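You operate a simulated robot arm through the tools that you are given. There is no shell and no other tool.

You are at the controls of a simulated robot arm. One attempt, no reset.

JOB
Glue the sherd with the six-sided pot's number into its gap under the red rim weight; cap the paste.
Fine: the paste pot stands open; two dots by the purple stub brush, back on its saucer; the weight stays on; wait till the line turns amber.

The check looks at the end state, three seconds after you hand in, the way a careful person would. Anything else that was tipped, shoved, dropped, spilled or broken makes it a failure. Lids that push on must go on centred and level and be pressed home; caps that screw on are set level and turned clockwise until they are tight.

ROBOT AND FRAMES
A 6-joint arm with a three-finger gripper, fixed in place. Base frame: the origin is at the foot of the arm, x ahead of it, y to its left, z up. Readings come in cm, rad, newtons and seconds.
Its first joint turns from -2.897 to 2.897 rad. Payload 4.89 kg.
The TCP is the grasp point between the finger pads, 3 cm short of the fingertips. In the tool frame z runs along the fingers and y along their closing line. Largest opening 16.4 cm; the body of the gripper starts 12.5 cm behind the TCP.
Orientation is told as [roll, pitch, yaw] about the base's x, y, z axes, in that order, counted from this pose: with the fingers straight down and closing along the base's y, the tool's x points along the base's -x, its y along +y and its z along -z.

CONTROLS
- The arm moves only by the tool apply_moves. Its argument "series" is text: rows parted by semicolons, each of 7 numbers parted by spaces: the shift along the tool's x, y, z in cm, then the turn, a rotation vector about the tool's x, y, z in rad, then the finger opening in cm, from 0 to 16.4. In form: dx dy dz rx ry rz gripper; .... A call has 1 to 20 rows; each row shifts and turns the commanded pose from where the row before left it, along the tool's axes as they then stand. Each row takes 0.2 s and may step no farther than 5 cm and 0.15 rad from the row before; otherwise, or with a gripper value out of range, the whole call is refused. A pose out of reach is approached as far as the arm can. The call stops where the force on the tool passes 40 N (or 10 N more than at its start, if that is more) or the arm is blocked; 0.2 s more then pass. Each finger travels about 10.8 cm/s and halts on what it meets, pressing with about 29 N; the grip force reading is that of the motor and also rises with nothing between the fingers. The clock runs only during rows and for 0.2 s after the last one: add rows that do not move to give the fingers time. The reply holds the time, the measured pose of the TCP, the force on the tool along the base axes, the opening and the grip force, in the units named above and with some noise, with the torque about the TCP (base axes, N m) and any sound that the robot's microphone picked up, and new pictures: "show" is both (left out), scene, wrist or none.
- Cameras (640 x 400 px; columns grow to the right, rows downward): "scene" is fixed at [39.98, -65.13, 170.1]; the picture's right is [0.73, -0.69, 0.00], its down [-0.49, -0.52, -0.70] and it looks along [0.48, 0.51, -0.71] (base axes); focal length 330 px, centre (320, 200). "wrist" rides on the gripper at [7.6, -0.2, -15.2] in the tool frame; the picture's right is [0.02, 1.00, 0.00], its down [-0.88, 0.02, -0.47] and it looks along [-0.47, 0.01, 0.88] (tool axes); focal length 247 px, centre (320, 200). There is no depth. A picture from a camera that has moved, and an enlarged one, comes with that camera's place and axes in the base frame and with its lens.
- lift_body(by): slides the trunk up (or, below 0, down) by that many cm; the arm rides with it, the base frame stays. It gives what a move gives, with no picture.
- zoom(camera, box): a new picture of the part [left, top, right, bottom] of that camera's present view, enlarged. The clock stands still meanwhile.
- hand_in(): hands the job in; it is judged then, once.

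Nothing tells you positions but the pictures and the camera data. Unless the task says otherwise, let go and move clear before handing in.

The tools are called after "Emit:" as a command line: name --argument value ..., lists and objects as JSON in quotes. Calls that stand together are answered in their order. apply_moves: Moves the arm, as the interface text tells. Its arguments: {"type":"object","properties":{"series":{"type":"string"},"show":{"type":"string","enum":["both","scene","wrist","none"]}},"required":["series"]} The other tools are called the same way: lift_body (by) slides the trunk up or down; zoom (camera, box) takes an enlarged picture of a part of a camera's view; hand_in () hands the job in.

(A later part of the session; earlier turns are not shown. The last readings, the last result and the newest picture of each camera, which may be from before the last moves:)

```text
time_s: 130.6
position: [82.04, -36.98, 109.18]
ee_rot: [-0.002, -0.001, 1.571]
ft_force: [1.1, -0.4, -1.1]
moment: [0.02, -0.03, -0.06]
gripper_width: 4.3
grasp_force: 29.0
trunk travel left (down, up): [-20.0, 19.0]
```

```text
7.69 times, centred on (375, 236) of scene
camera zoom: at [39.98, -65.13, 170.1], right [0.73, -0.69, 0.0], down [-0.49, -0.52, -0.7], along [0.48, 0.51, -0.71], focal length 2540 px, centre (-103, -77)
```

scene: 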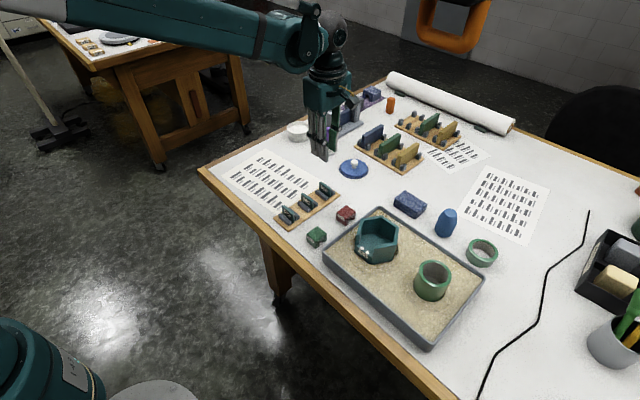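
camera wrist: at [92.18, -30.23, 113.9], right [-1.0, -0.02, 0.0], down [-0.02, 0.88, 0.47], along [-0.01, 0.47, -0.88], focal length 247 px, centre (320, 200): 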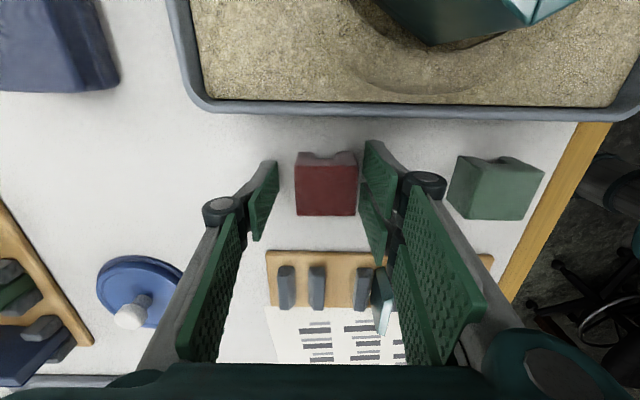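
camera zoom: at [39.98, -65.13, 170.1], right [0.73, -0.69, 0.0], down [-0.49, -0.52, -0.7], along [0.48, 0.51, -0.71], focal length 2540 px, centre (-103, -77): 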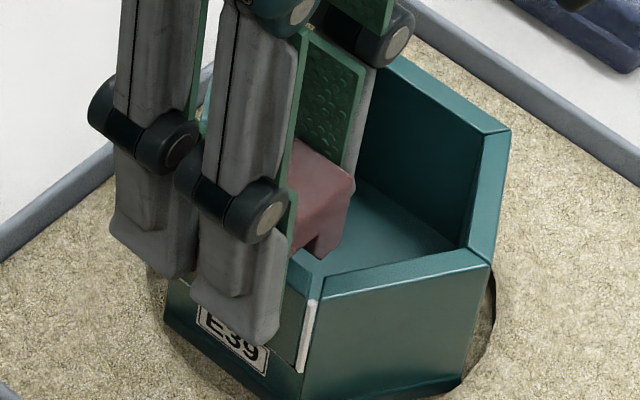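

The legs straddle the rim, centred to 0.02 cm. I'll continue to contact.

Emit:
apply_moves --series "0 0 0.4 0 0 0 1; 0 0 0.4 0 0 0 1; 0 0 0.2 0 0 0 1; 0 0 0 0 0 0 1; 0 0 0 0 0 0 1; 0 0 0 0 0 0 1" --show "none"

Emit:
apply_moves --series "0 0 0.15 0 0 0 1; 0 0 0 0 0 0 1; 0 0 0 0 0 0 1" --show "none"

Emit:
zoom --camera "scene" --box '[345, 210, 405, 262]'

Emit:
zoom --camera "wrist" --box '[230, 90, 410, 202]'

```text
time_s: 132.0
position: [81.94, -36.91, 108.14]
ee_rot: [-0.001, 0.0, 1.571]
ft_force: [-0.8, 1.2, -2.0]
moment: [0.01, 0.01, 0.01]
gripper_width: 4.29
grasp_force: 28.9
trunk travel left (down, up): [-20.0, 19.0]
```

```text
time_s: 132.8
position: [82.01, -36.86, 107.97]
ee_rot: [-0.002, 0.001, 1.571]
ft_force: [-0.3, 0.0, -1.0]
moment: [0.02, 0.01, 0.03]
gripper_width: 4.28
grasp_force: 29.2
trunk travel left (down, up): [-20.0, 19.0]
```

```text
7.69 times, centred on (375, 236) of scene
camera zoom: at [39.98, -65.13, 170.1], right [0.73, -0.69, 0.0], down [-0.49, -0.52, -0.7], along [0.48, 0.51, -0.71], focal length 2540 px, centre (-103, -77)
```

zoom: 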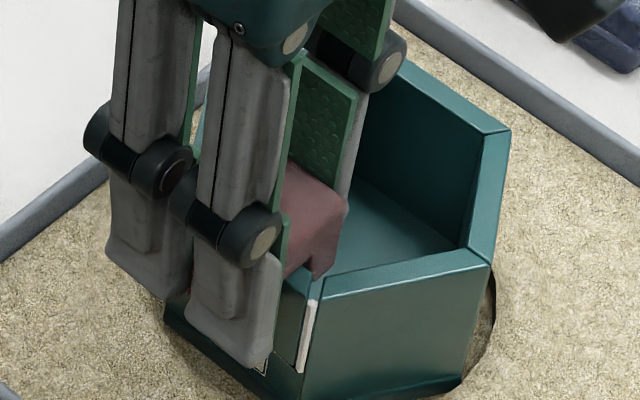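

```text
3.56 times, centred on (320, 146) of wrist
camera zoom: at [82.24, -44.46, 123.32], right [-1.0, -0.02, 0.0], down [-0.02, 0.88, 0.47], along [-0.01, 0.47, -0.88], focal length 878 px, centre (320, 392)
```

zoom: 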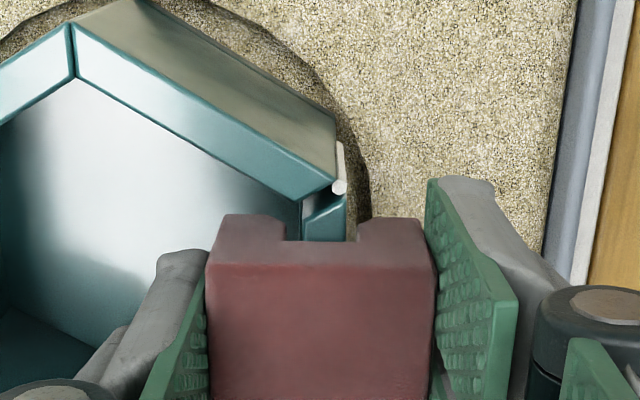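

Emit:
apply_moves --series "0 0 0.15 0 0 0 1; 0 0 0 0 0 0 1; 0 0 0 0 0 0 1" --show "none"

Emit:
apply_moves --series "0 0 0.12 0 0 0 1; 0 0 0 0 0 0 1; 0 0 0 0 0 0 1" --show "none"

```text
time_s: 133.6
position: [82.1, -36.93, 107.8]
ee_rot: [-0.003, 0.001, 1.57]
ft_force: [-0.4, -0.7, -1.3]
moment: [0.02, -0.01, -0.01]
gripper_width: 4.3
grasp_force: 29.1
trunk travel left (down, up): [-20.0, 19.0]
```

```text
time_s: 134.4
position: [82.09, -36.89, 107.64]
ee_rot: [0.0, -0.001, 1.572]
ft_force: [-0.2, -2.0, 7.3]
moment: [-0.06, -0.04, 0.0]
gripper_width: 4.33
grasp_force: 29.2
trunk travel left (down, up): [-20.0, 19.0]
```

The weight rests on the sherd's rim (7 N contact). I'll release slowly.

Emit:
apply_moves --series "0 0 0 0 0 0 4.4; 0 0 0 0 0 0 4.7; 0 0 0 0 0 0 5.2; 0 0 0 0 0 0 6; 0 0 0 0 0 0 6.2; 0 0 0 0 0 0 6.2" --show "none"

Emit:
zoom --camera "wrist" --box '[210, 90, 430, 227]'

Emit:
zoom --camera "scene" --box '[345, 210, 405, 262]'

```text
time_s: 135.8
position: [82.03, -36.85, 107.62]
ee_rot: [-0.002, 0.001, 1.571]
ft_force: [-0.9, 0.1, -0.6]
moment: [0.02, -0.01, 0.02]
gripper_width: 6.21
grasp_force: 0.0
trunk travel left (down, up): [-20.0, 19.0]
```

```text
2.91 times, centred on (320, 158) of wrist
camera zoom: at [82.31, -44.49, 123.07], right [-1.0, -0.02, 0.0], down [-0.02, 0.88, 0.47], along [-0.01, 0.47, -0.88], focal length 718 px, centre (320, 321)
```

zoom: 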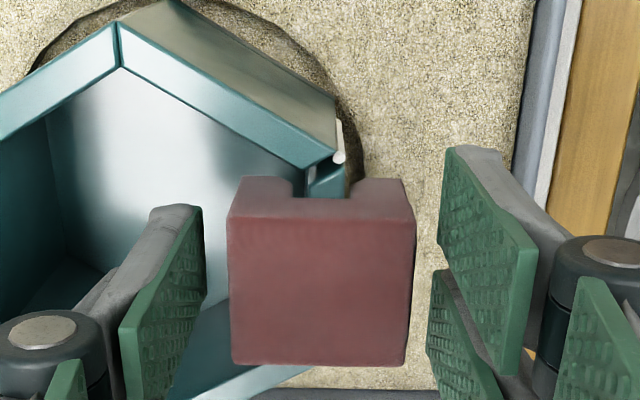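

```text
7.69 times, centred on (375, 236) of scene
camera zoom: at [39.98, -65.13, 170.1], right [0.73, -0.69, 0.0], down [-0.49, -0.52, -0.7], along [0.48, 0.51, -0.71], focal length 2540 px, centre (-103, -77)
```

zoom: 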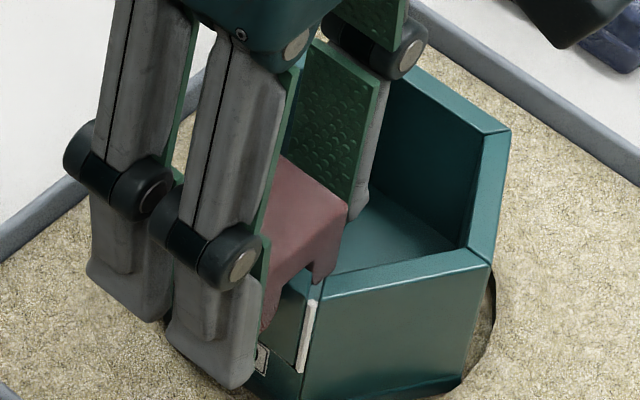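

The weight sits level and stable. I'll lift the gripper straight up and check it.

Emit:
apply_moves --series "0 0 -1 0 0 0 6.4; 0 0 -2 0 0 0 6.4; 0 0 -3 0 0 0 6.4; 0 0 -4 0 0 0 6.4; 0 0 -4 0 0 0 6.4; 0 0 0 0 0 0 6.4; 0 0 0 0 0 0 6.4" --show "scene"

Emit:
zoom --camera "scene" --box '[345, 205, 405, 262]'

Emit:
zoom --camera "wrist" --box '[220, 60, 400, 172]'

```text
time_s: 137.4
position: [81.93, -37.14, 121.47]
ee_rot: [-0.003, -0.001, 1.573]
ft_force: [-0.7, -0.3, 0.6]
moment: [-0.05, -0.06, 0.01]
gripper_width: 6.42
grasp_force: 0.1
trunk travel left (down, up): [-20.0, 19.0]
```

scene: 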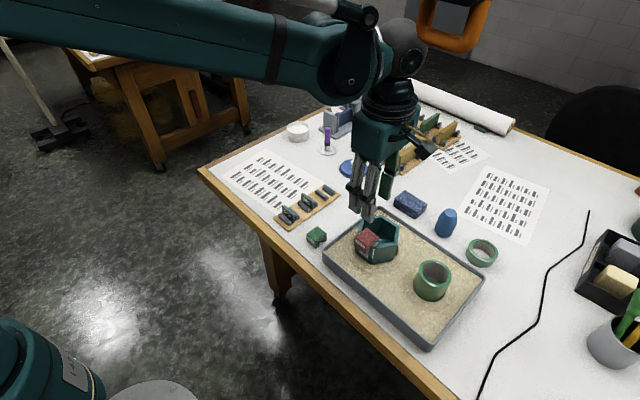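

```text
7.02 times, centred on (375, 234) of scene
camera zoom: at [39.98, -65.13, 170.1], right [0.73, -0.69, 0.0], down [-0.49, -0.52, -0.7], along [0.48, 0.51, -0.71], focal length 2317 px, centre (-66, -35)
```

zoom: 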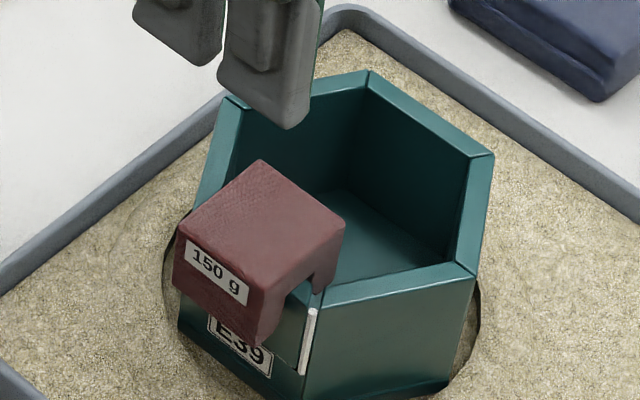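

```text
3.56 times, centred on (310, 116) of wrist
camera zoom: at [82.2, -44.75, 136.84], right [-1.0, -0.02, 0.0], down [-0.02, 0.88, 0.47], along [-0.01, 0.47, -0.88], focal length 878 px, centre (356, 499)
```

zoom: 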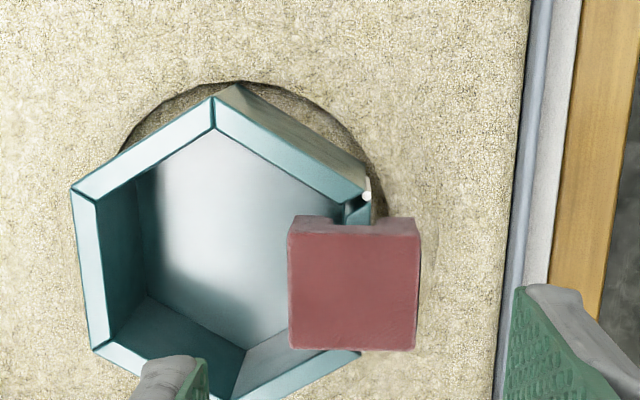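

The red weight sits level on the glued rim. Next is the blue lid, so I'll move above it and turn back to yaw 0.

Emit:
apply_moves --series "-3.24 -3.033 0 0 0 0 6; -3.24 -3.033 0 0 0 0 6; -3.24 -3.033 0 0 0 0 6; -3.24 -3.033 0 0 0 0 6; -3.24 -3.033 0 0 0 0 6; -3.24 -3.033 0 0 0 0 6; -3.24 -3.033 0 0 0 0 6; -3.24 -3.033 0 0 0 0 6; -3.24 -3.033 0 0 0 0 6; 0 0 0 0 0 0 6" --show "none"

Emit:
apply_moves --series "0 0 0 0 0 0.1309 6; 0 0 0 0 0 0.1309 6; 0 0 0 0 0 0.1309 6; 0 0 0 0 0 0.1309 6; 0 0 0 0 0 0.1309 6; 0 0 0 0 0 0.1309 6; 0 0 0 0 0 0.1309 6; 0 0 0 0 0 0.1309 6; 0 0 0 0 0 0.1309 6; 0 0 0 0 0 0.1309 6; 0 0 0 0 0 0.1309 6; 0 0 0 0 0 0.1309 6; 0 0 2 0 0 0 5; 0 0 0 0 0 0 5; 0 0 0 0 0 0 5; 0 0 0 0 0 0 5; 0 0 0 0 0 0 5" --show "wrist"

Emit:
zoom --camera "wrist" --box '[220, 60, 420, 185]'

Emit:
zoom --camera "scene" --box '[330, 145, 380, 185]'

Emit:
zoom --camera "scene" --box '[345, 205, 405, 262]'

```text
time_s: 139.6
position: [109.09, -7.6, 122.09]
ee_rot: [-0.002, 0.002, 1.57]
ft_force: [0.8, 0.4, 0.0]
moment: [-0.18, 0.1, -0.02]
gripper_width: 6.0
grasp_force: 0.1
trunk travel left (down, up): [-20.0, 19.0]
```

```text
time_s: 143.2
position: [109.39, -7.84, 119.7]
ee_rot: [-0.001, -0.002, 0.0]
ft_force: [-0.8, 1.0, 0.9]
moment: [0.0, -0.02, -0.04]
gripper_width: 5.01
grasp_force: 0.0
trunk travel left (down, up): [-20.0, 19.0]
camera wrist: at [101.74, -7.88, 135.13], right [-0.02, 1.0, 0.0], down [0.88, 0.02, 0.47], along [0.47, 0.01, -0.88], focal length 247 px, centre (320, 200)
```

wrist: 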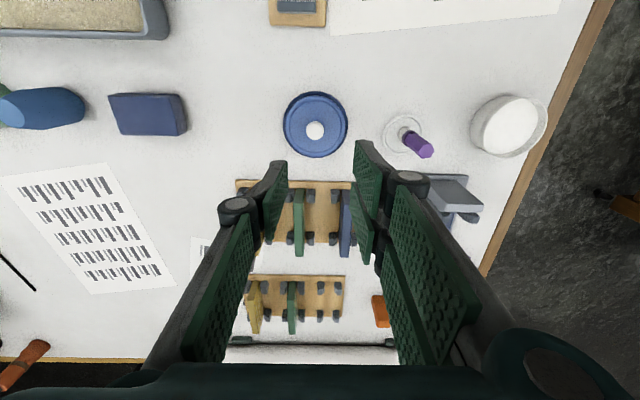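

```text
3.20 times, centred on (320, 122) of wrist
camera zoom: at [101.74, -7.88, 135.13], right [-0.02, 1.0, 0.0], down [0.88, 0.02, 0.47], along [0.47, 0.01, -0.88], focal length 790 px, centre (320, 448)
```

zoom: 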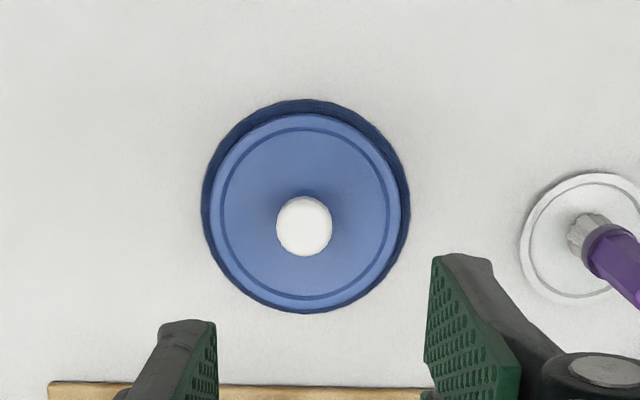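

```text
10.00 times, centred on (355, 165) of scene
camera zoom: at [39.98, -65.13, 170.1], right [0.73, -0.69, 0.0], down [-0.49, -0.52, -0.7], along [0.48, 0.51, -0.71], focal length 3302 px, centre (-30, 550)
```

zoom: 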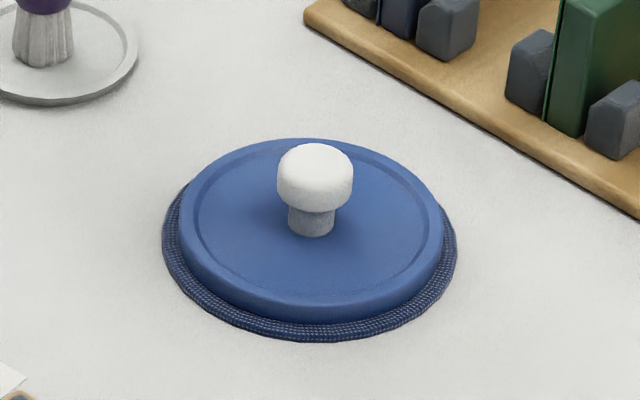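

```text
7.02 times, centred on (375, 234) of scene
camera zoom: at [39.98, -65.13, 170.1], right [0.73, -0.69, 0.0], down [-0.49, -0.52, -0.7], along [0.48, 0.51, -0.71], focal length 2317 px, centre (-66, -35)
```

zoom: 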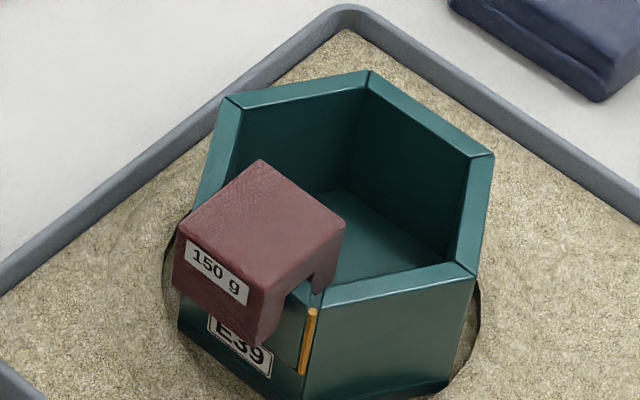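

The glue line has already turned amber. The lid, resting on a woven coaster, has its mushroom knob at about (109.45, −8.4), so I'll centre over it and descend partway.

Emit:
apply_moves --series "-0.1 -0.7 0 0 0 0 5; 0 0 4 0 0 0 5; 0 0 4 0 0 0 5; 0 0 4 0 0 0 5; 0 0 1.5 0 0 0 5; 0 0 0 0 0 0 5; 0 0 0 0 0 0 5; 0 0 0 0 0 0 5; 0 0 0 0 0 0 5" --show "wrist"

Emit:
zoom --camera "wrist" --box '[230, 90, 410, 202]'

Emit:
zoom --camera "scene" --box '[320, 130, 384, 180]'

```text
time_s: 145.2
position: [109.46, -8.25, 106.45]
ee_rot: [0.0, -0.002, 0.0]
ft_force: [0.0, -0.8, -0.9]
moment: [0.02, -0.03, -0.02]
gripper_width: 5.01
grasp_force: 0.1
trunk travel left (down, up): [-20.0, 19.0]
camera wrist: at [101.89, -8.38, 121.83], right [-0.02, 1.0, 0.0], down [0.88, 0.02, 0.47], along [0.47, 0.01, -0.88], focal length 247 px, centre (320, 200)
```

wrist: 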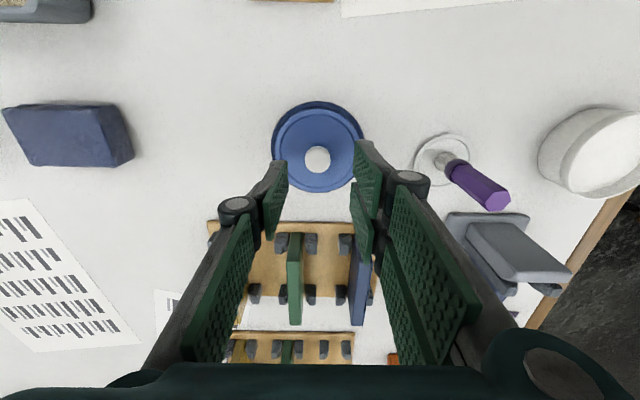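

```text
3.56 times, centred on (320, 146) of wrist
camera zoom: at [101.89, -8.38, 121.83], right [-0.02, 1.0, 0.0], down [0.88, 0.02, 0.47], along [0.47, 0.01, -0.88], focal length 878 px, centre (320, 392)
```

zoom: 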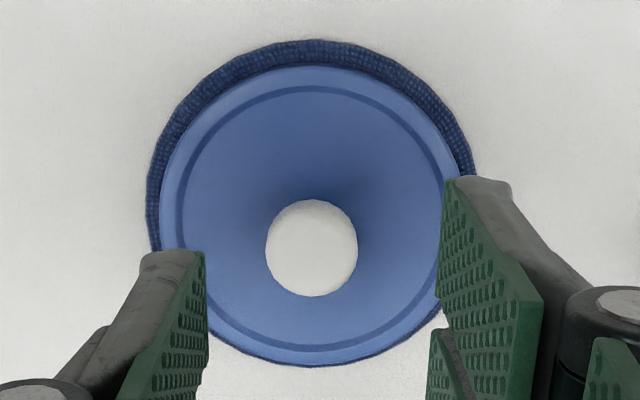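

```text
8.00 times, centred on (352, 155) of scene
camera zoom: at [39.98, -65.13, 170.1], right [0.73, -0.69, 0.0], down [-0.49, -0.52, -0.7], along [0.48, 0.51, -0.71], focal length 2642 px, centre (64, 560)
```

zoom: 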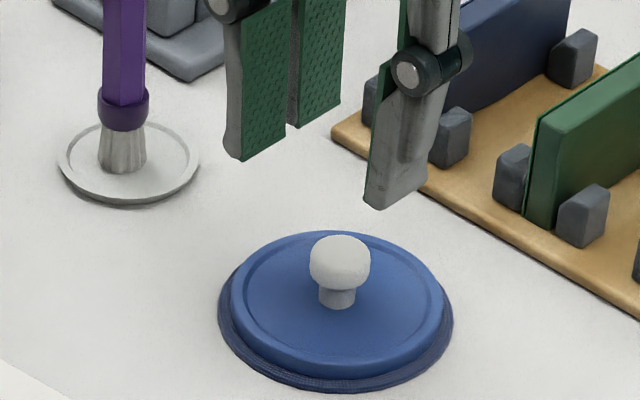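

The knob is at about (109.6, −8.47) with its widest part near z≈99. I'll correct and lower so the fingertips go just below the head.

Emit:
apply_moves --series "-0.13 -0.29 0 0 0 0 5; 0 0 2.5 0 0 0 5; 0 0 2 0 0 0 5; 0 0 1.2 0 0 0 5; 0 0 0 0 0 0 5; 0 0 0 0 0 0 5; 0 0 0 0 0 0 5; 0 0 0 0 0 0 5" --show "wrist"

Emit:
zoom --camera "wrist" --box '[230, 110, 410, 222]'

Emit:
zoom --camera "scene" --box '[325, 140, 379, 182]'

```text
time_s: 147.0
position: [109.46, -8.63, 100.67]
ee_rot: [-0.002, -0.002, 0.002]
ft_force: [-0.2, -0.7, 0.5]
moment: [0.0, 0.0, 0.01]
gripper_width: 5.0
grasp_force: 0.0
trunk travel left (down, up): [-20.0, 19.0]
camera wrist: at [101.98, -8.74, 116.0], right [-0.02, 1.0, 0.0], down [0.88, 0.02, 0.47], along [0.47, 0.01, -0.88], focal length 247 px, centre (320, 200)
```

wrist: 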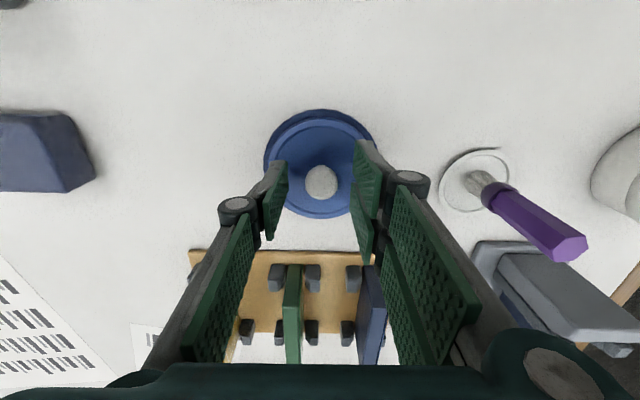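

```text
3.56 times, centred on (320, 166) of wrist
camera zoom: at [101.98, -8.74, 116.0], right [-0.02, 1.0, 0.0], down [0.88, 0.02, 0.47], along [0.47, 0.01, -0.88], focal length 878 px, centre (320, 321)
```

zoom: 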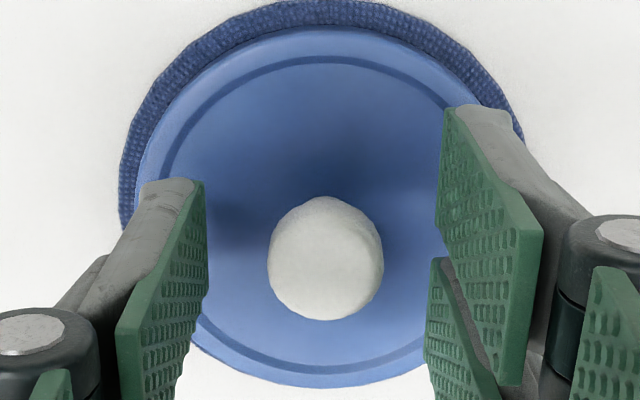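

```text
9.52 times, centred on (352, 161) of scene
camera zoom: at [39.98, -65.13, 170.1], right [0.73, -0.69, 0.0], down [-0.49, -0.52, -0.7], along [0.48, 0.51, -0.71], focal length 3145 px, centre (15, 571)
```

zoom: 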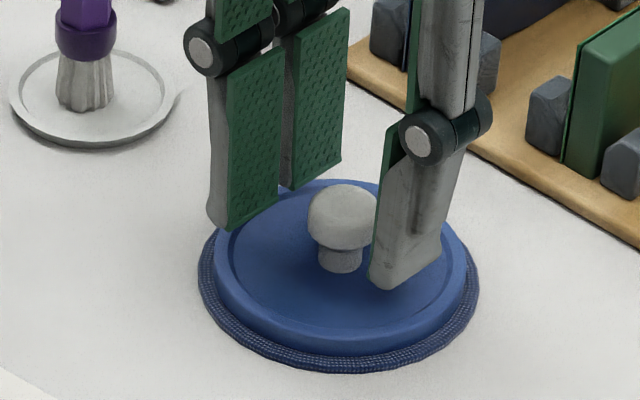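

The knob is centred between the fingers and its widest part is within the pads. I'll close here.

Emit:
apply_moves --series "0 0 0.2 0 0 0 4.5; 0 0 0 0 0 0 3.6; 0 0 0 0 0 0 2.6; 0 0 0 0 0 0 1; 0 0 0 0 0 0 1; 0 0 0 0 0 0 1" --show "none"

Emit:
zoom --camera "wrist" --box '[230, 110, 410, 222]'

Emit:
zoom --camera "scene" --box '[325, 140, 379, 182]'

```text
time_s: 148.4
position: [109.51, -8.76, 100.5]
ee_rot: [-0.001, -0.002, 0.001]
ft_force: [1.3, -0.8, 0.0]
moment: [0.0, -0.01, 0.01]
gripper_width: 2.4
grasp_force: 29.6
trunk travel left (down, up): [-20.0, 19.0]
```

```text
3.56 times, centred on (320, 166) of wrist
camera zoom: at [101.98, -8.8, 115.77], right [-0.02, 1.0, 0.0], down [0.88, 0.02, 0.47], along [0.47, 0.01, -0.88], focal length 878 px, centre (320, 321)
```

zoom: 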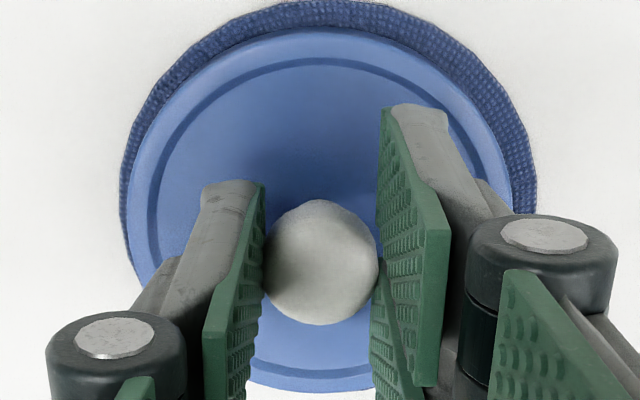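

```text
9.52 times, centred on (352, 161) of scene
camera zoom: at [39.98, -65.13, 170.1], right [0.73, -0.69, 0.0], down [-0.49, -0.52, -0.7], along [0.48, 0.51, -0.71], focal length 3145 px, centre (15, 571)
```

zoom: 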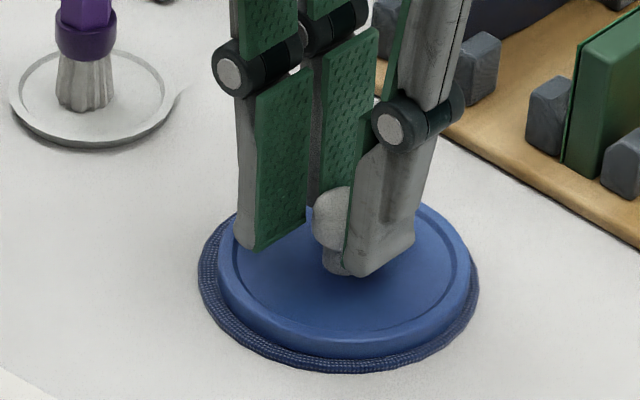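

The knob is gripped at 2.4 cm with 29.6 N. I'll lift slowly and check that the lid stays level.

Emit:
apply_moves --series "0 0 -0.4 0 0 0 1; 0 0 -0.6 0 0 0 1; 0 0 -1 0 0 0 1; 0 0 0 0 0 0 1; 0 0 0 0 0 0 1" --show "none"

Emit:
zoom --camera "scene" --box '[325, 140, 379, 182]'

Emit:
zoom --camera "wrist" --box '[230, 110, 410, 222]'

```text
time_s: 149.6
position: [109.58, -8.74, 102.49]
ee_rot: [0.0, -0.002, -0.002]
ft_force: [-0.9, -0.1, 0.5]
moment: [-0.03, 0.01, -0.03]
gripper_width: 2.39
grasp_force: 28.7
trunk travel left (down, up): [-20.0, 19.0]
```

```text
9.52 times, centred on (352, 161) of scene
camera zoom: at [39.98, -65.13, 170.1], right [0.73, -0.69, 0.0], down [-0.49, -0.52, -0.7], along [0.48, 0.51, -0.71], focal length 3145 px, centre (15, 571)
```

zoom: 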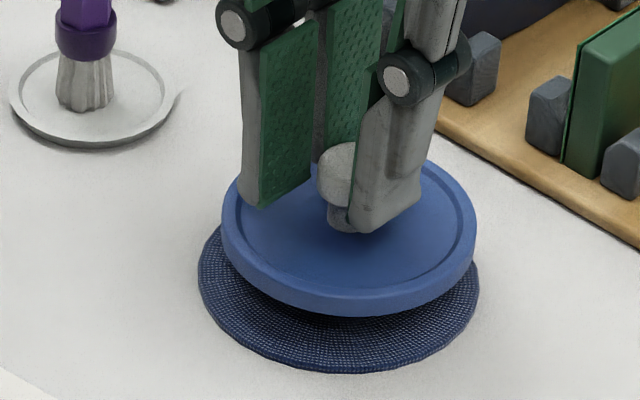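

```text
3.56 times, centred on (320, 166) of wrist
camera zoom: at [102.04, -8.79, 117.75], right [-0.02, 1.0, 0.0], down [0.88, 0.02, 0.47], along [0.47, 0.01, -0.88], focal length 878 px, centre (320, 321)
```

zoom: 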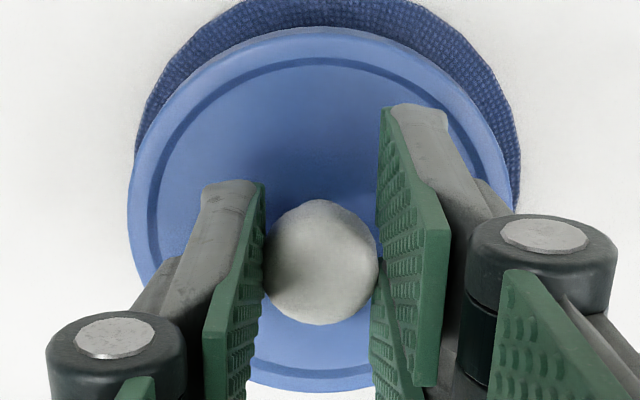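

The lid lifts level. I'll raise it well above the brush's height and carry it to the paste pot.

Emit:
apply_moves --series "0 0 -2 0 0 0 1; 0 0 -2.5 0 0 0 1; 0 0 -2.5 0 0 0 1; 0 0 -2.5 0 0 0 1; 0 0 -2.5 0 0 0 1; 0 0 -1 0 0 0 1; 0 0 0 0 0 0 1; 0.2 2.9 0 0 0 0 1; 0.1 2.9 0 0 0 0 1; 0.1 2.9 0 0 0 0 1; 0.1 2.9 0 0 0 0 1; 0.1 2.9 0 0 0 0 1; 0.1 2.9 0 0 0 0 1; 0.1 2.9 0 0 0 0 1; 0.1 2.9 0 0 0 0 1; 0.1 2.9 0 0 0 0 1; 0.1 2.7 0 0 0 0 1; 0 0 0 0 0 0 1; 0 0 0 0 0 0 1; 0 0 0 0 0 0 1" --show "both"

Emit:
zoom --camera "wrist" --box '[220, 60, 420, 185]'

Emit:
zoom --camera "scene" --box '[260, 80, 340, 160]'

```text
time_s: 153.8
position: [108.5, 19.95, 115.07]
ee_rot: [0.0, -0.002, -0.001]
ft_force: [-0.4, 0.2, -0.1]
moment: [-0.01, -0.03, 0.02]
gripper_width: 2.41
grasp_force: 28.9
trunk travel left (down, up): [-20.0, 19.0]
camera wrist: at [100.87, 19.79, 130.34], right [-0.02, 1.0, 0.0], down [0.88, 0.02, 0.47], along [0.47, 0.01, -0.88], focal length 247 px, centre (320, 200)
```

scene: 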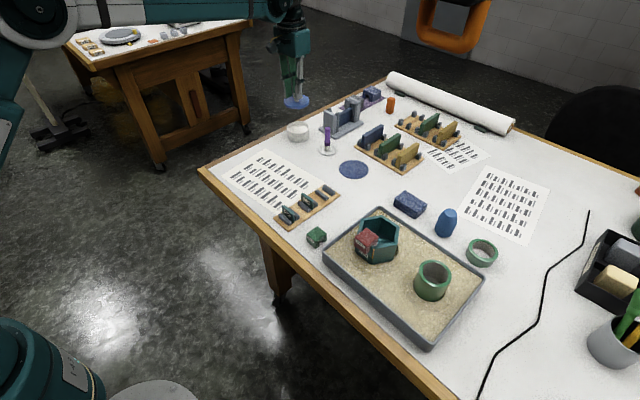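
wrist: 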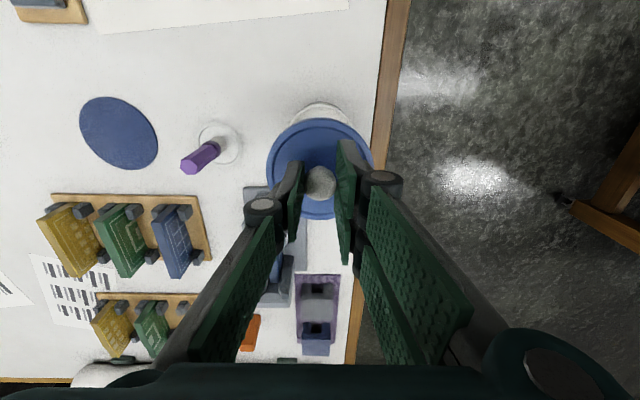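

```text
3.20 times, centred on (320, 122) of wrist
camera zoom: at [100.87, 19.79, 130.34], right [-0.02, 1.0, 0.0], down [0.88, 0.02, 0.47], along [0.47, 0.01, -0.88], focal length 790 px, centre (320, 448)
```

zoom: 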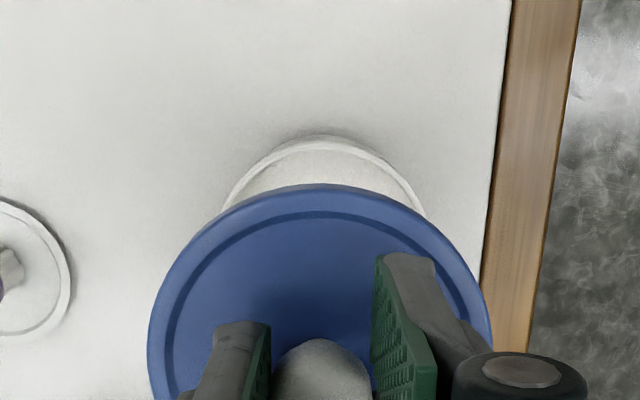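

```text
5.00 times, centred on (300, 120) of scene
camera zoom: at [39.98, -65.13, 170.1], right [0.73, -0.69, 0.0], down [-0.49, -0.52, -0.7], along [0.48, 0.51, -0.71], focal length 1651 px, centre (420, 600)
```

zoom: 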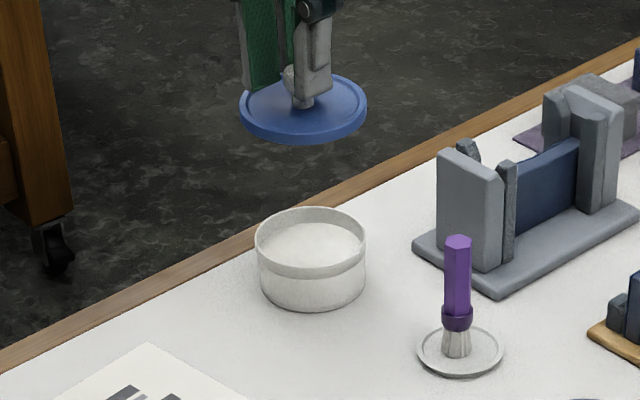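

The lid is above the paste pot. I'll zoom in to find the pot's rim precisely before lowering.

Emit:
zoom --camera "wrist" --box '[280, 95, 360, 145]'

Emit:
zoom --camera "scene" --box '[278, 112, 318, 144]'

```text
8.00 times, centred on (320, 120) of wrist
camera zoom: at [100.87, 19.79, 130.34], right [-0.02, 1.0, 0.0], down [0.88, 0.02, 0.47], along [0.47, 0.01, -0.88], focal length 1976 px, centre (320, 840)
```

zoom: 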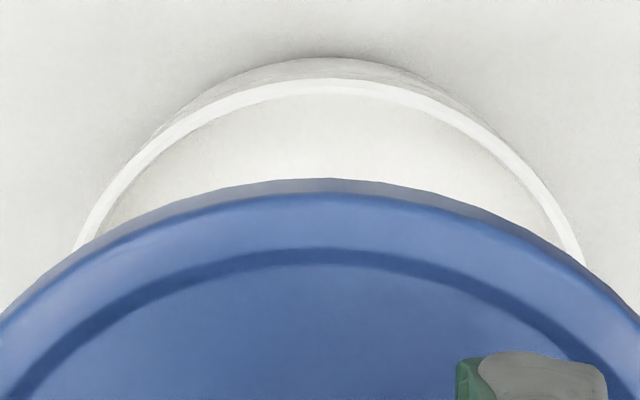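

```text
12.50 times, centred on (298, 128) of scene
camera zoom: at [39.98, -65.13, 170.1], right [0.73, -0.69, 0.0], down [-0.49, -0.52, -0.7], along [0.48, 0.51, -0.71], focal length 4128 px, centre (595, 1100)
```

zoom: 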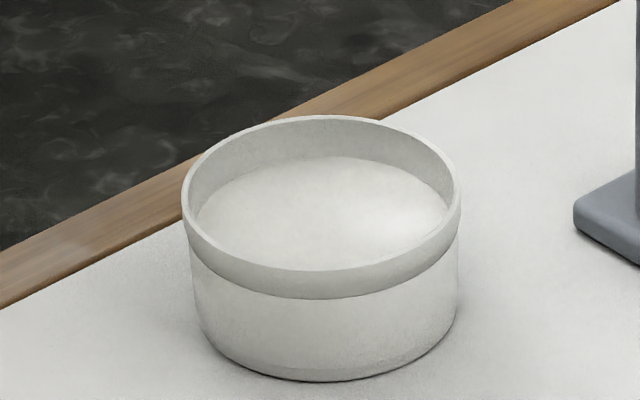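

Cross-checking all views, the pot centre is about (108.87, 20.1) and the lid centre about (108.67, 19.96). I'll shift by +0.2 and +0.14 cm and lower to about 1 cm above the rim.

Emit:
apply_moves --series "-0.2 0.14 0 0 0 0 1; 0 0 2.5 0 0 0 1; 0 0 2.5 0 0 0 1; 0 0 2.5 0 0 0 1; 0 0 1 0 0 0 1; 0 0 0 0 0 0 1; 0 0 0 0 0 0 1; 0 0 0 0 0 0 1; 0 0 0 0 0 0 1; 0 0 0 0 0 0 1" --show "none"

Emit:
zoom --camera "wrist" --box '[220, 80, 420, 205]'

Emit:
zoom --camera "scene" --box '[270, 105, 326, 147]'

```text
time_s: 156.0
position: [108.7, 20.16, 106.72]
ee_rot: [-0.001, -0.001, 0.0]
ft_force: [-0.2, -0.6, 0.0]
moment: [-0.01, -0.01, 0.02]
gripper_width: 2.39
grasp_force: 29.0
trunk travel left (down, up): [-20.0, 19.0]
```

```text
3.20 times, centred on (320, 142) of wrist
camera zoom: at [101.06, 20.09, 122.12], right [-0.02, 1.0, 0.0], down [0.88, 0.02, 0.47], along [0.47, 0.01, -0.88], focal length 790 px, centre (320, 384)
```

zoom: 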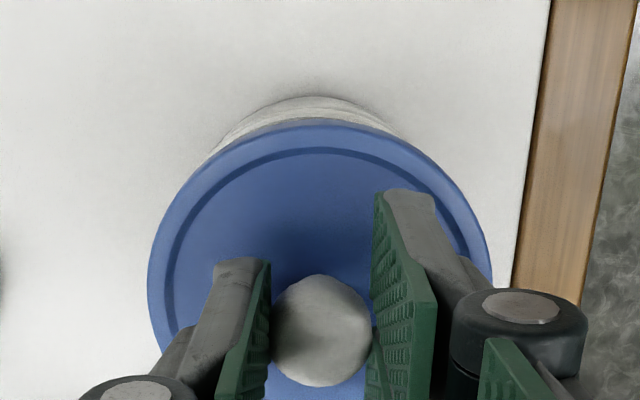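

```text
9.52 times, centred on (298, 126) of scene
camera zoom: at [39.98, -65.13, 170.1], right [0.73, -0.69, 0.0], down [-0.49, -0.52, -0.7], along [0.48, 0.51, -0.71], focal length 3145 px, centre (530, 905)
```

zoom: 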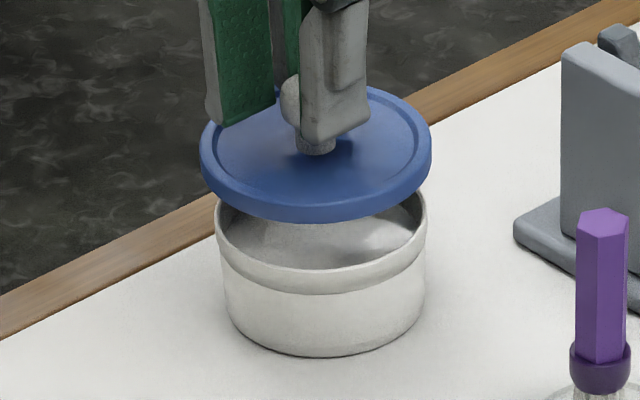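

Emit:
zoom --camera "wrist" --box '[272, 95, 368, 155]'

```text
6.67 times, centred on (320, 125) of wrist
camera zoom: at [101.06, 20.09, 122.12], right [-0.02, 1.0, 0.0], down [0.88, 0.02, 0.47], along [0.47, 0.01, -0.88], focal length 1646 px, centre (320, 700)
```

zoom: 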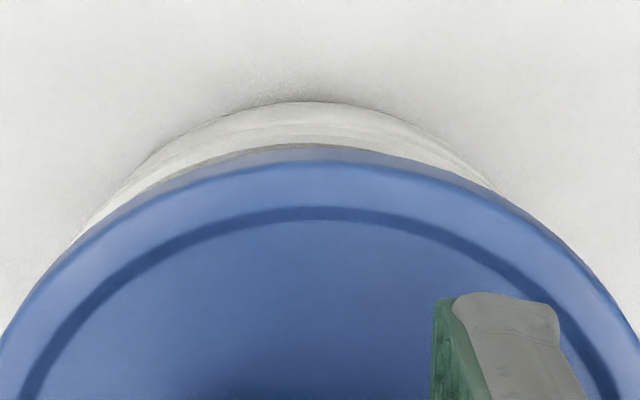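

The lid is about 0.2 cm too far to +y relative to the pot. I'll correct and lower to just above the rim.

Emit:
apply_moves --series "0 -0.2 0 0 0 0 1; 0 0 0.6 0 0 0 1; 0 0 0.5 0 0 0 1; 0 0 0 0 0 0 1; 0 0 0 0 0 0 1; 0 0 0 0 0 0 1; 0 0 0 0 0 0 1" --show "none"

Emit:
zoom --camera "wrist" --box '[272, 95, 368, 155]'

Emit:
zoom --camera "scene" --box '[270, 105, 326, 147]'

```text
time_s: 157.6
position: [108.65, 19.85, 105.81]
ee_rot: [0.0, -0.003, -0.001]
ft_force: [0.5, -1.2, 0.0]
moment: [0.01, -0.01, -0.02]
gripper_width: 2.37
grasp_force: 28.7
trunk travel left (down, up): [-20.0, 19.0]
```

```text
6.67 times, centred on (320, 125) of wrist
camera zoom: at [101.08, 19.89, 121.08], right [-0.02, 1.0, 0.0], down [0.88, 0.02, 0.47], along [0.47, 0.01, -0.88], focal length 1646 px, centre (320, 700)
```

zoom: 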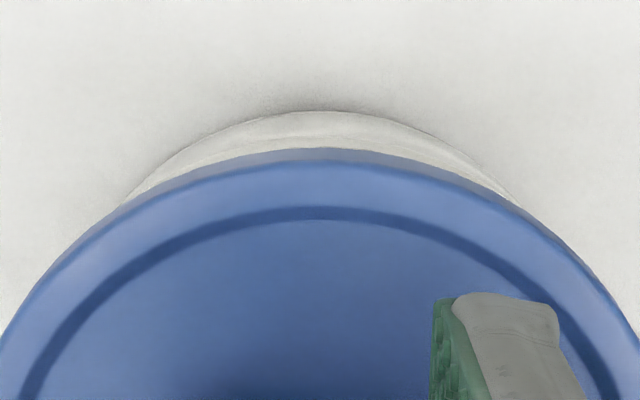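

```text
9.52 times, centred on (298, 126) of scene
camera zoom: at [39.98, -65.13, 170.1], right [0.73, -0.69, 0.0], down [-0.49, -0.52, -0.7], along [0.48, 0.51, -0.71], focal length 3145 px, centre (530, 905)
```

zoom: 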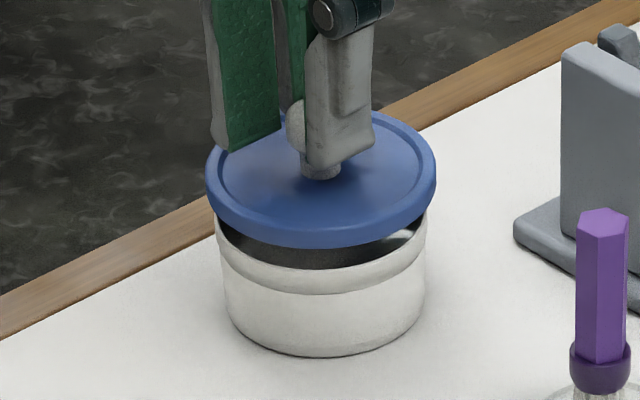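

The lid is now centred over the pot to within 0.1 cm. I'll lower it onto the rim in small steps.

Emit:
apply_moves --series "0 0 0.4 0 0 0 1; 0 0 0.3 0 0 0 1; 0 0 0 0 0 0 1; 0 0 0 0 0 0 1; 0 0 0 0 0 0 1" --show "none"

Emit:
apply_moves --series "0 0 0.2 0 0 0 1; 0 0 0 0 0 0 1; 0 0 0 0 0 0 1" --show "none"

Emit:
zoom --camera "scene" --box '[270, 105, 326, 147]'

Emit:
zoom --camera "wrist" --box '[272, 95, 368, 155]'

```text
time_s: 158.8
position: [108.66, 20.01, 105.13]
ee_rot: [0.0, -0.003, 0.001]
ft_force: [-0.4, -0.6, -1.1]
moment: [0.03, 0.02, 0.01]
gripper_width: 2.36
grasp_force: 28.7
trunk travel left (down, up): [-20.0, 19.0]
```

```text
time_s: 159.6
position: [108.55, 20.0, 104.89]
ee_rot: [0.0, -0.002, 0.001]
ft_force: [0.0, -0.1, -0.4]
moment: [-0.03, 0.0, -0.02]
gripper_width: 2.37
grasp_force: 28.7
trunk travel left (down, up): [-20.0, 19.0]
```

```text
9.52 times, centred on (298, 126) of scene
camera zoom: at [39.98, -65.13, 170.1], right [0.73, -0.69, 0.0], down [-0.49, -0.52, -0.7], along [0.48, 0.51, -0.71], focal length 3145 px, centre (530, 905)
```

zoom: 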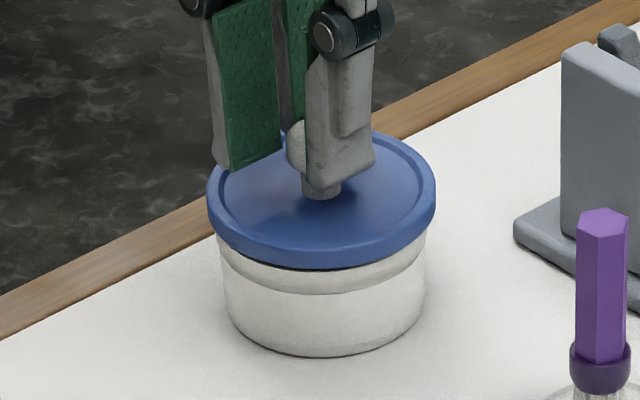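

```text
6.67 times, centred on (320, 125) of wrist
camera zoom: at [101.06, 19.9, 120.18], right [-0.02, 1.0, 0.0], down [0.88, 0.02, 0.47], along [0.47, 0.01, -0.88], focal length 1646 px, centre (320, 700)
```

zoom: 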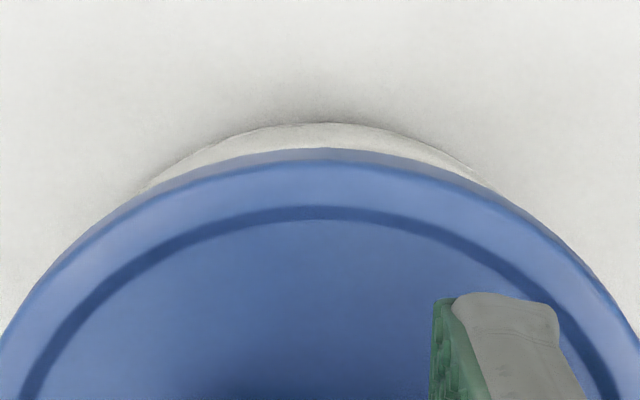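

Emit:
apply_moves --series "0 0 0.15 0 0 0 1; 0 0 0 0 0 0 1; 0 0 0 0 0 0 1" --show "none"

Emit:
apply_moves --series "0 0 0.15 0 0 0 1; 0 0 0 0 0 0 1; 0 0 0 0 0 0 1" --show "none"

Emit:
apply_moves --series "0 0 0.15 0 0 0 1; 0 0 0 0 0 0 1; 0 0 0 0 0 0 1" --show "none"

Emit:
zoom --camera "scene" --box '[270, 105, 326, 147]'

```text
time_s: 160.4
position: [108.68, 19.91, 104.8]
ee_rot: [0.001, -0.001, 0.001]
ft_force: [-0.5, 0.4, -0.5]
moment: [-0.02, 0.01, -0.02]
gripper_width: 2.39
grasp_force: 29.7
trunk travel left (down, up): [-20.0, 19.0]
```

```text
time_s: 161.2
position: [108.68, 19.99, 104.62]
ee_rot: [0.001, -0.001, 0.001]
ft_force: [-1.1, 0.4, 0.4]
moment: [-0.05, 0.01, -0.01]
gripper_width: 2.37
grasp_force: 29.1
trunk travel left (down, up): [-20.0, 19.0]
```

```text
time_s: 162.0
position: [108.73, 19.98, 104.67]
ee_rot: [0.001, -0.002, -0.001]
ft_force: [3.4, 1.4, 10.1]
moment: [0.09, 0.14, -0.02]
gripper_width: 2.37
grasp_force: 28.9
trunk travel left (down, up): [-20.0, 19.0]
```

```text
9.52 times, centred on (298, 126) of scene
camera zoom: at [39.98, -65.13, 170.1], right [0.73, -0.69, 0.0], down [-0.49, -0.52, -0.7], along [0.48, 0.51, -0.71], focal length 3145 px, centre (530, 905)
```

zoom: 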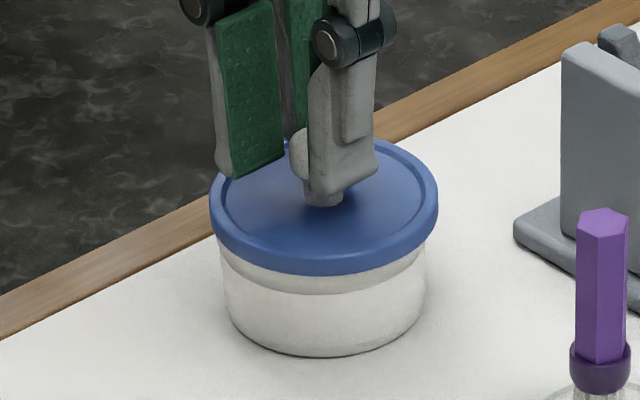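

The lid touched at 10 N with the contact on the −x side and a push toward +x, so it needs to go slightly further +x. I'll ease up, shift and try again.

Emit:
apply_moves --series "0 0 -0.15 0 0 0 1; -0.13 -0.05 0 0 0 0 1; 0 0 0.15 0 0 0 1; 0 0 0 0 0 0 1; 0 0 0 0 0 0 1; 0 0 0 0 0 0 1" --show "none"

Emit:
zoom --camera "wrist" --box '[272, 95, 368, 155]'

Emit:
zoom --camera "scene" --box '[278, 115, 318, 145]'

```text
time_s: 163.4
position: [108.72, 19.84, 104.48]
ee_rot: [0.0, -0.001, 0.0]
ft_force: [0.3, 0.2, -0.1]
moment: [0.01, -0.02, -0.01]
gripper_width: 2.36
grasp_force: 29.1
trunk travel left (down, up): [-20.0, 19.0]
```

```text
6.67 times, centred on (320, 125) of wrist
camera zoom: at [101.18, 19.77, 119.87], right [-0.02, 1.0, 0.0], down [0.88, 0.02, 0.47], along [0.47, 0.01, -0.88], focal length 1646 px, centre (320, 700)
```

zoom: 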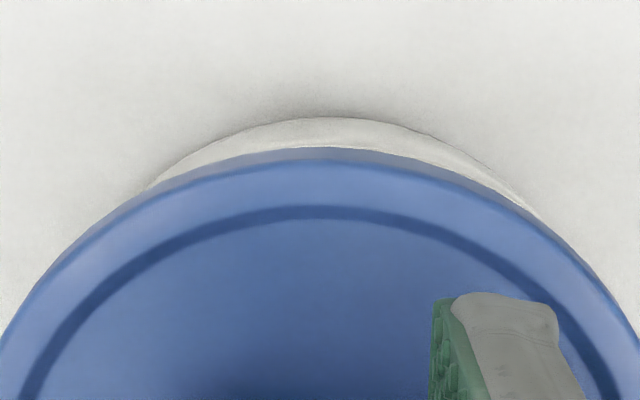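

```text
13.33 times, centred on (298, 130) of scene
camera zoom: at [39.98, -65.13, 170.1], right [0.73, -0.69, 0.0], down [-0.49, -0.52, -0.7], along [0.48, 0.51, -0.71], focal length 4403 px, centre (613, 1133)
```

zoom: 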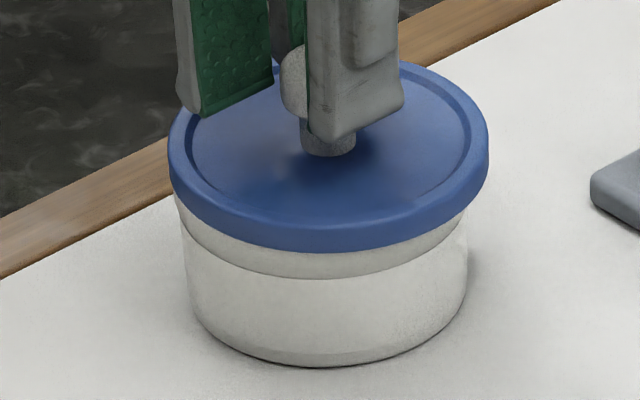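

Emit:
apply_moves --series "0 0.1 0 0 0 0 1; 0 0 0.12 0 0 0 1; 0 0 0 0 0 0 1; 0 0 0 0 0 0 1; 0 0 0 0 0 0 1" --show "none"

Emit:
zoom --camera "wrist" --box '[272, 95, 368, 155]'

```text
time_s: 164.6
position: [108.71, 19.94, 104.52]
ee_rot: [0.001, -0.004, 0.001]
ft_force: [12.4, -0.9, 28.3]
moment: [0.0, 0.03, -0.02]
gripper_width: 2.35
grasp_force: 29.5
trunk travel left (down, up): [-20.0, 19.0]
```

```text
6.67 times, centred on (320, 125) of wrist
camera zoom: at [101.17, 19.82, 119.83], right [-0.02, 1.0, 0.0], down [0.88, 0.02, 0.48], along [0.48, 0.01, -0.88], focal length 1646 px, centre (320, 700)
```

zoom: 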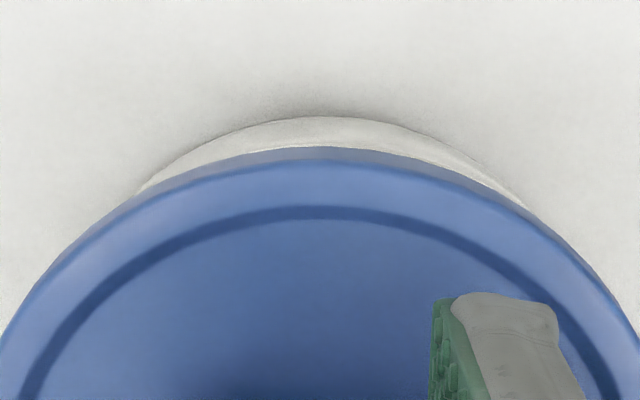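

The lid is resting on the rim without dropping over the neck band, so the centring is still slightly off. I'll raise it slightly and measure carefully.

Emit:
apply_moves --series "0 0 -0.3 0 0 0 1; 0 0 0 0 0 0 1; 0 0 0 0 0 0 1; 0 0 0 0 0 0 1; 0 0 0 0 0 0 1" --show "none"

Emit:
zoom --camera "scene" --box '[280, 116, 316, 142]'

Emit:
zoom --camera "wrist" --box '[272, 95, 368, 155]'

Emit:
zoom --camera "wrist" --box '[230, 95, 410, 207]'

```text
time_s: 165.8
position: [108.7, 19.95, 104.6]
ee_rot: [0.0, -0.001, 0.0]
ft_force: [0.1, -0.6, 0.0]
moment: [0.01, -0.01, -0.01]
gripper_width: 2.39
grasp_force: 29.4
trunk travel left (down, up): [-20.0, 19.0]
```

```text
15.38 times, centred on (298, 129) of scene
camera zoom: at [39.98, -65.13, 170.1], right [0.73, -0.69, 0.0], down [-0.49, -0.52, -0.7], along [0.48, 0.51, -0.71], focal length 5080 px, centre (658, 1292)
```

zoom: 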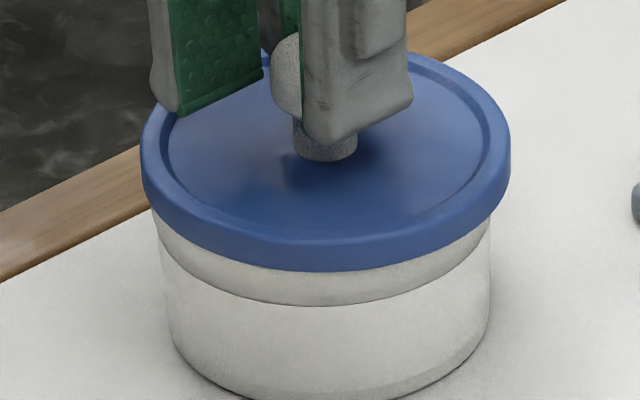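

```text
6.67 times, centred on (320, 125) of wrist
camera zoom: at [101.18, 19.89, 119.93], right [-0.02, 1.0, 0.0], down [0.88, 0.02, 0.47], along [0.47, 0.01, -0.88], focal length 1646 px, centre (320, 700)
```

zoom: 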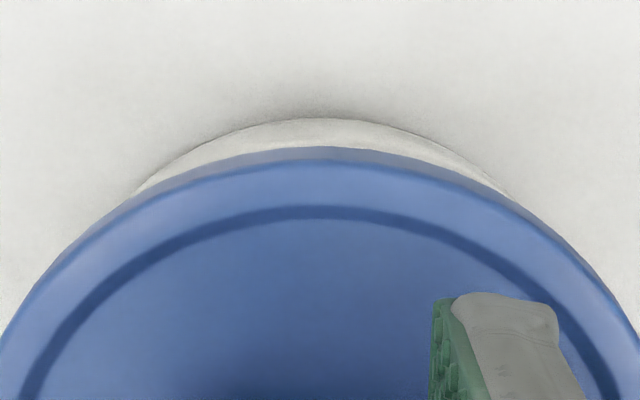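

```text
3.56 times, centred on (320, 151) of wrist
camera zoom: at [101.18, 19.89, 119.93], right [-0.02, 1.0, 0.0], down [0.88, 0.02, 0.47], along [0.47, 0.01, -0.88], focal length 878 px, centre (320, 374)
```

zoom: 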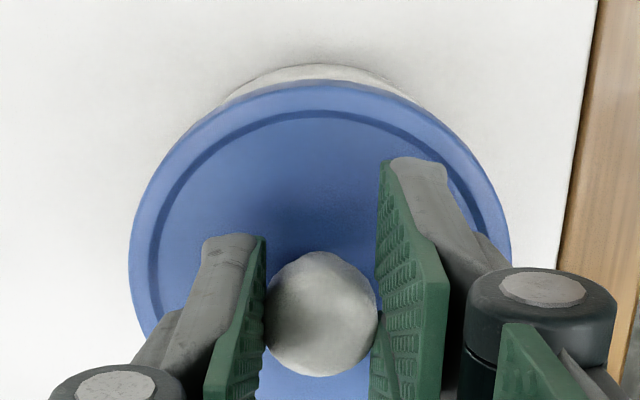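

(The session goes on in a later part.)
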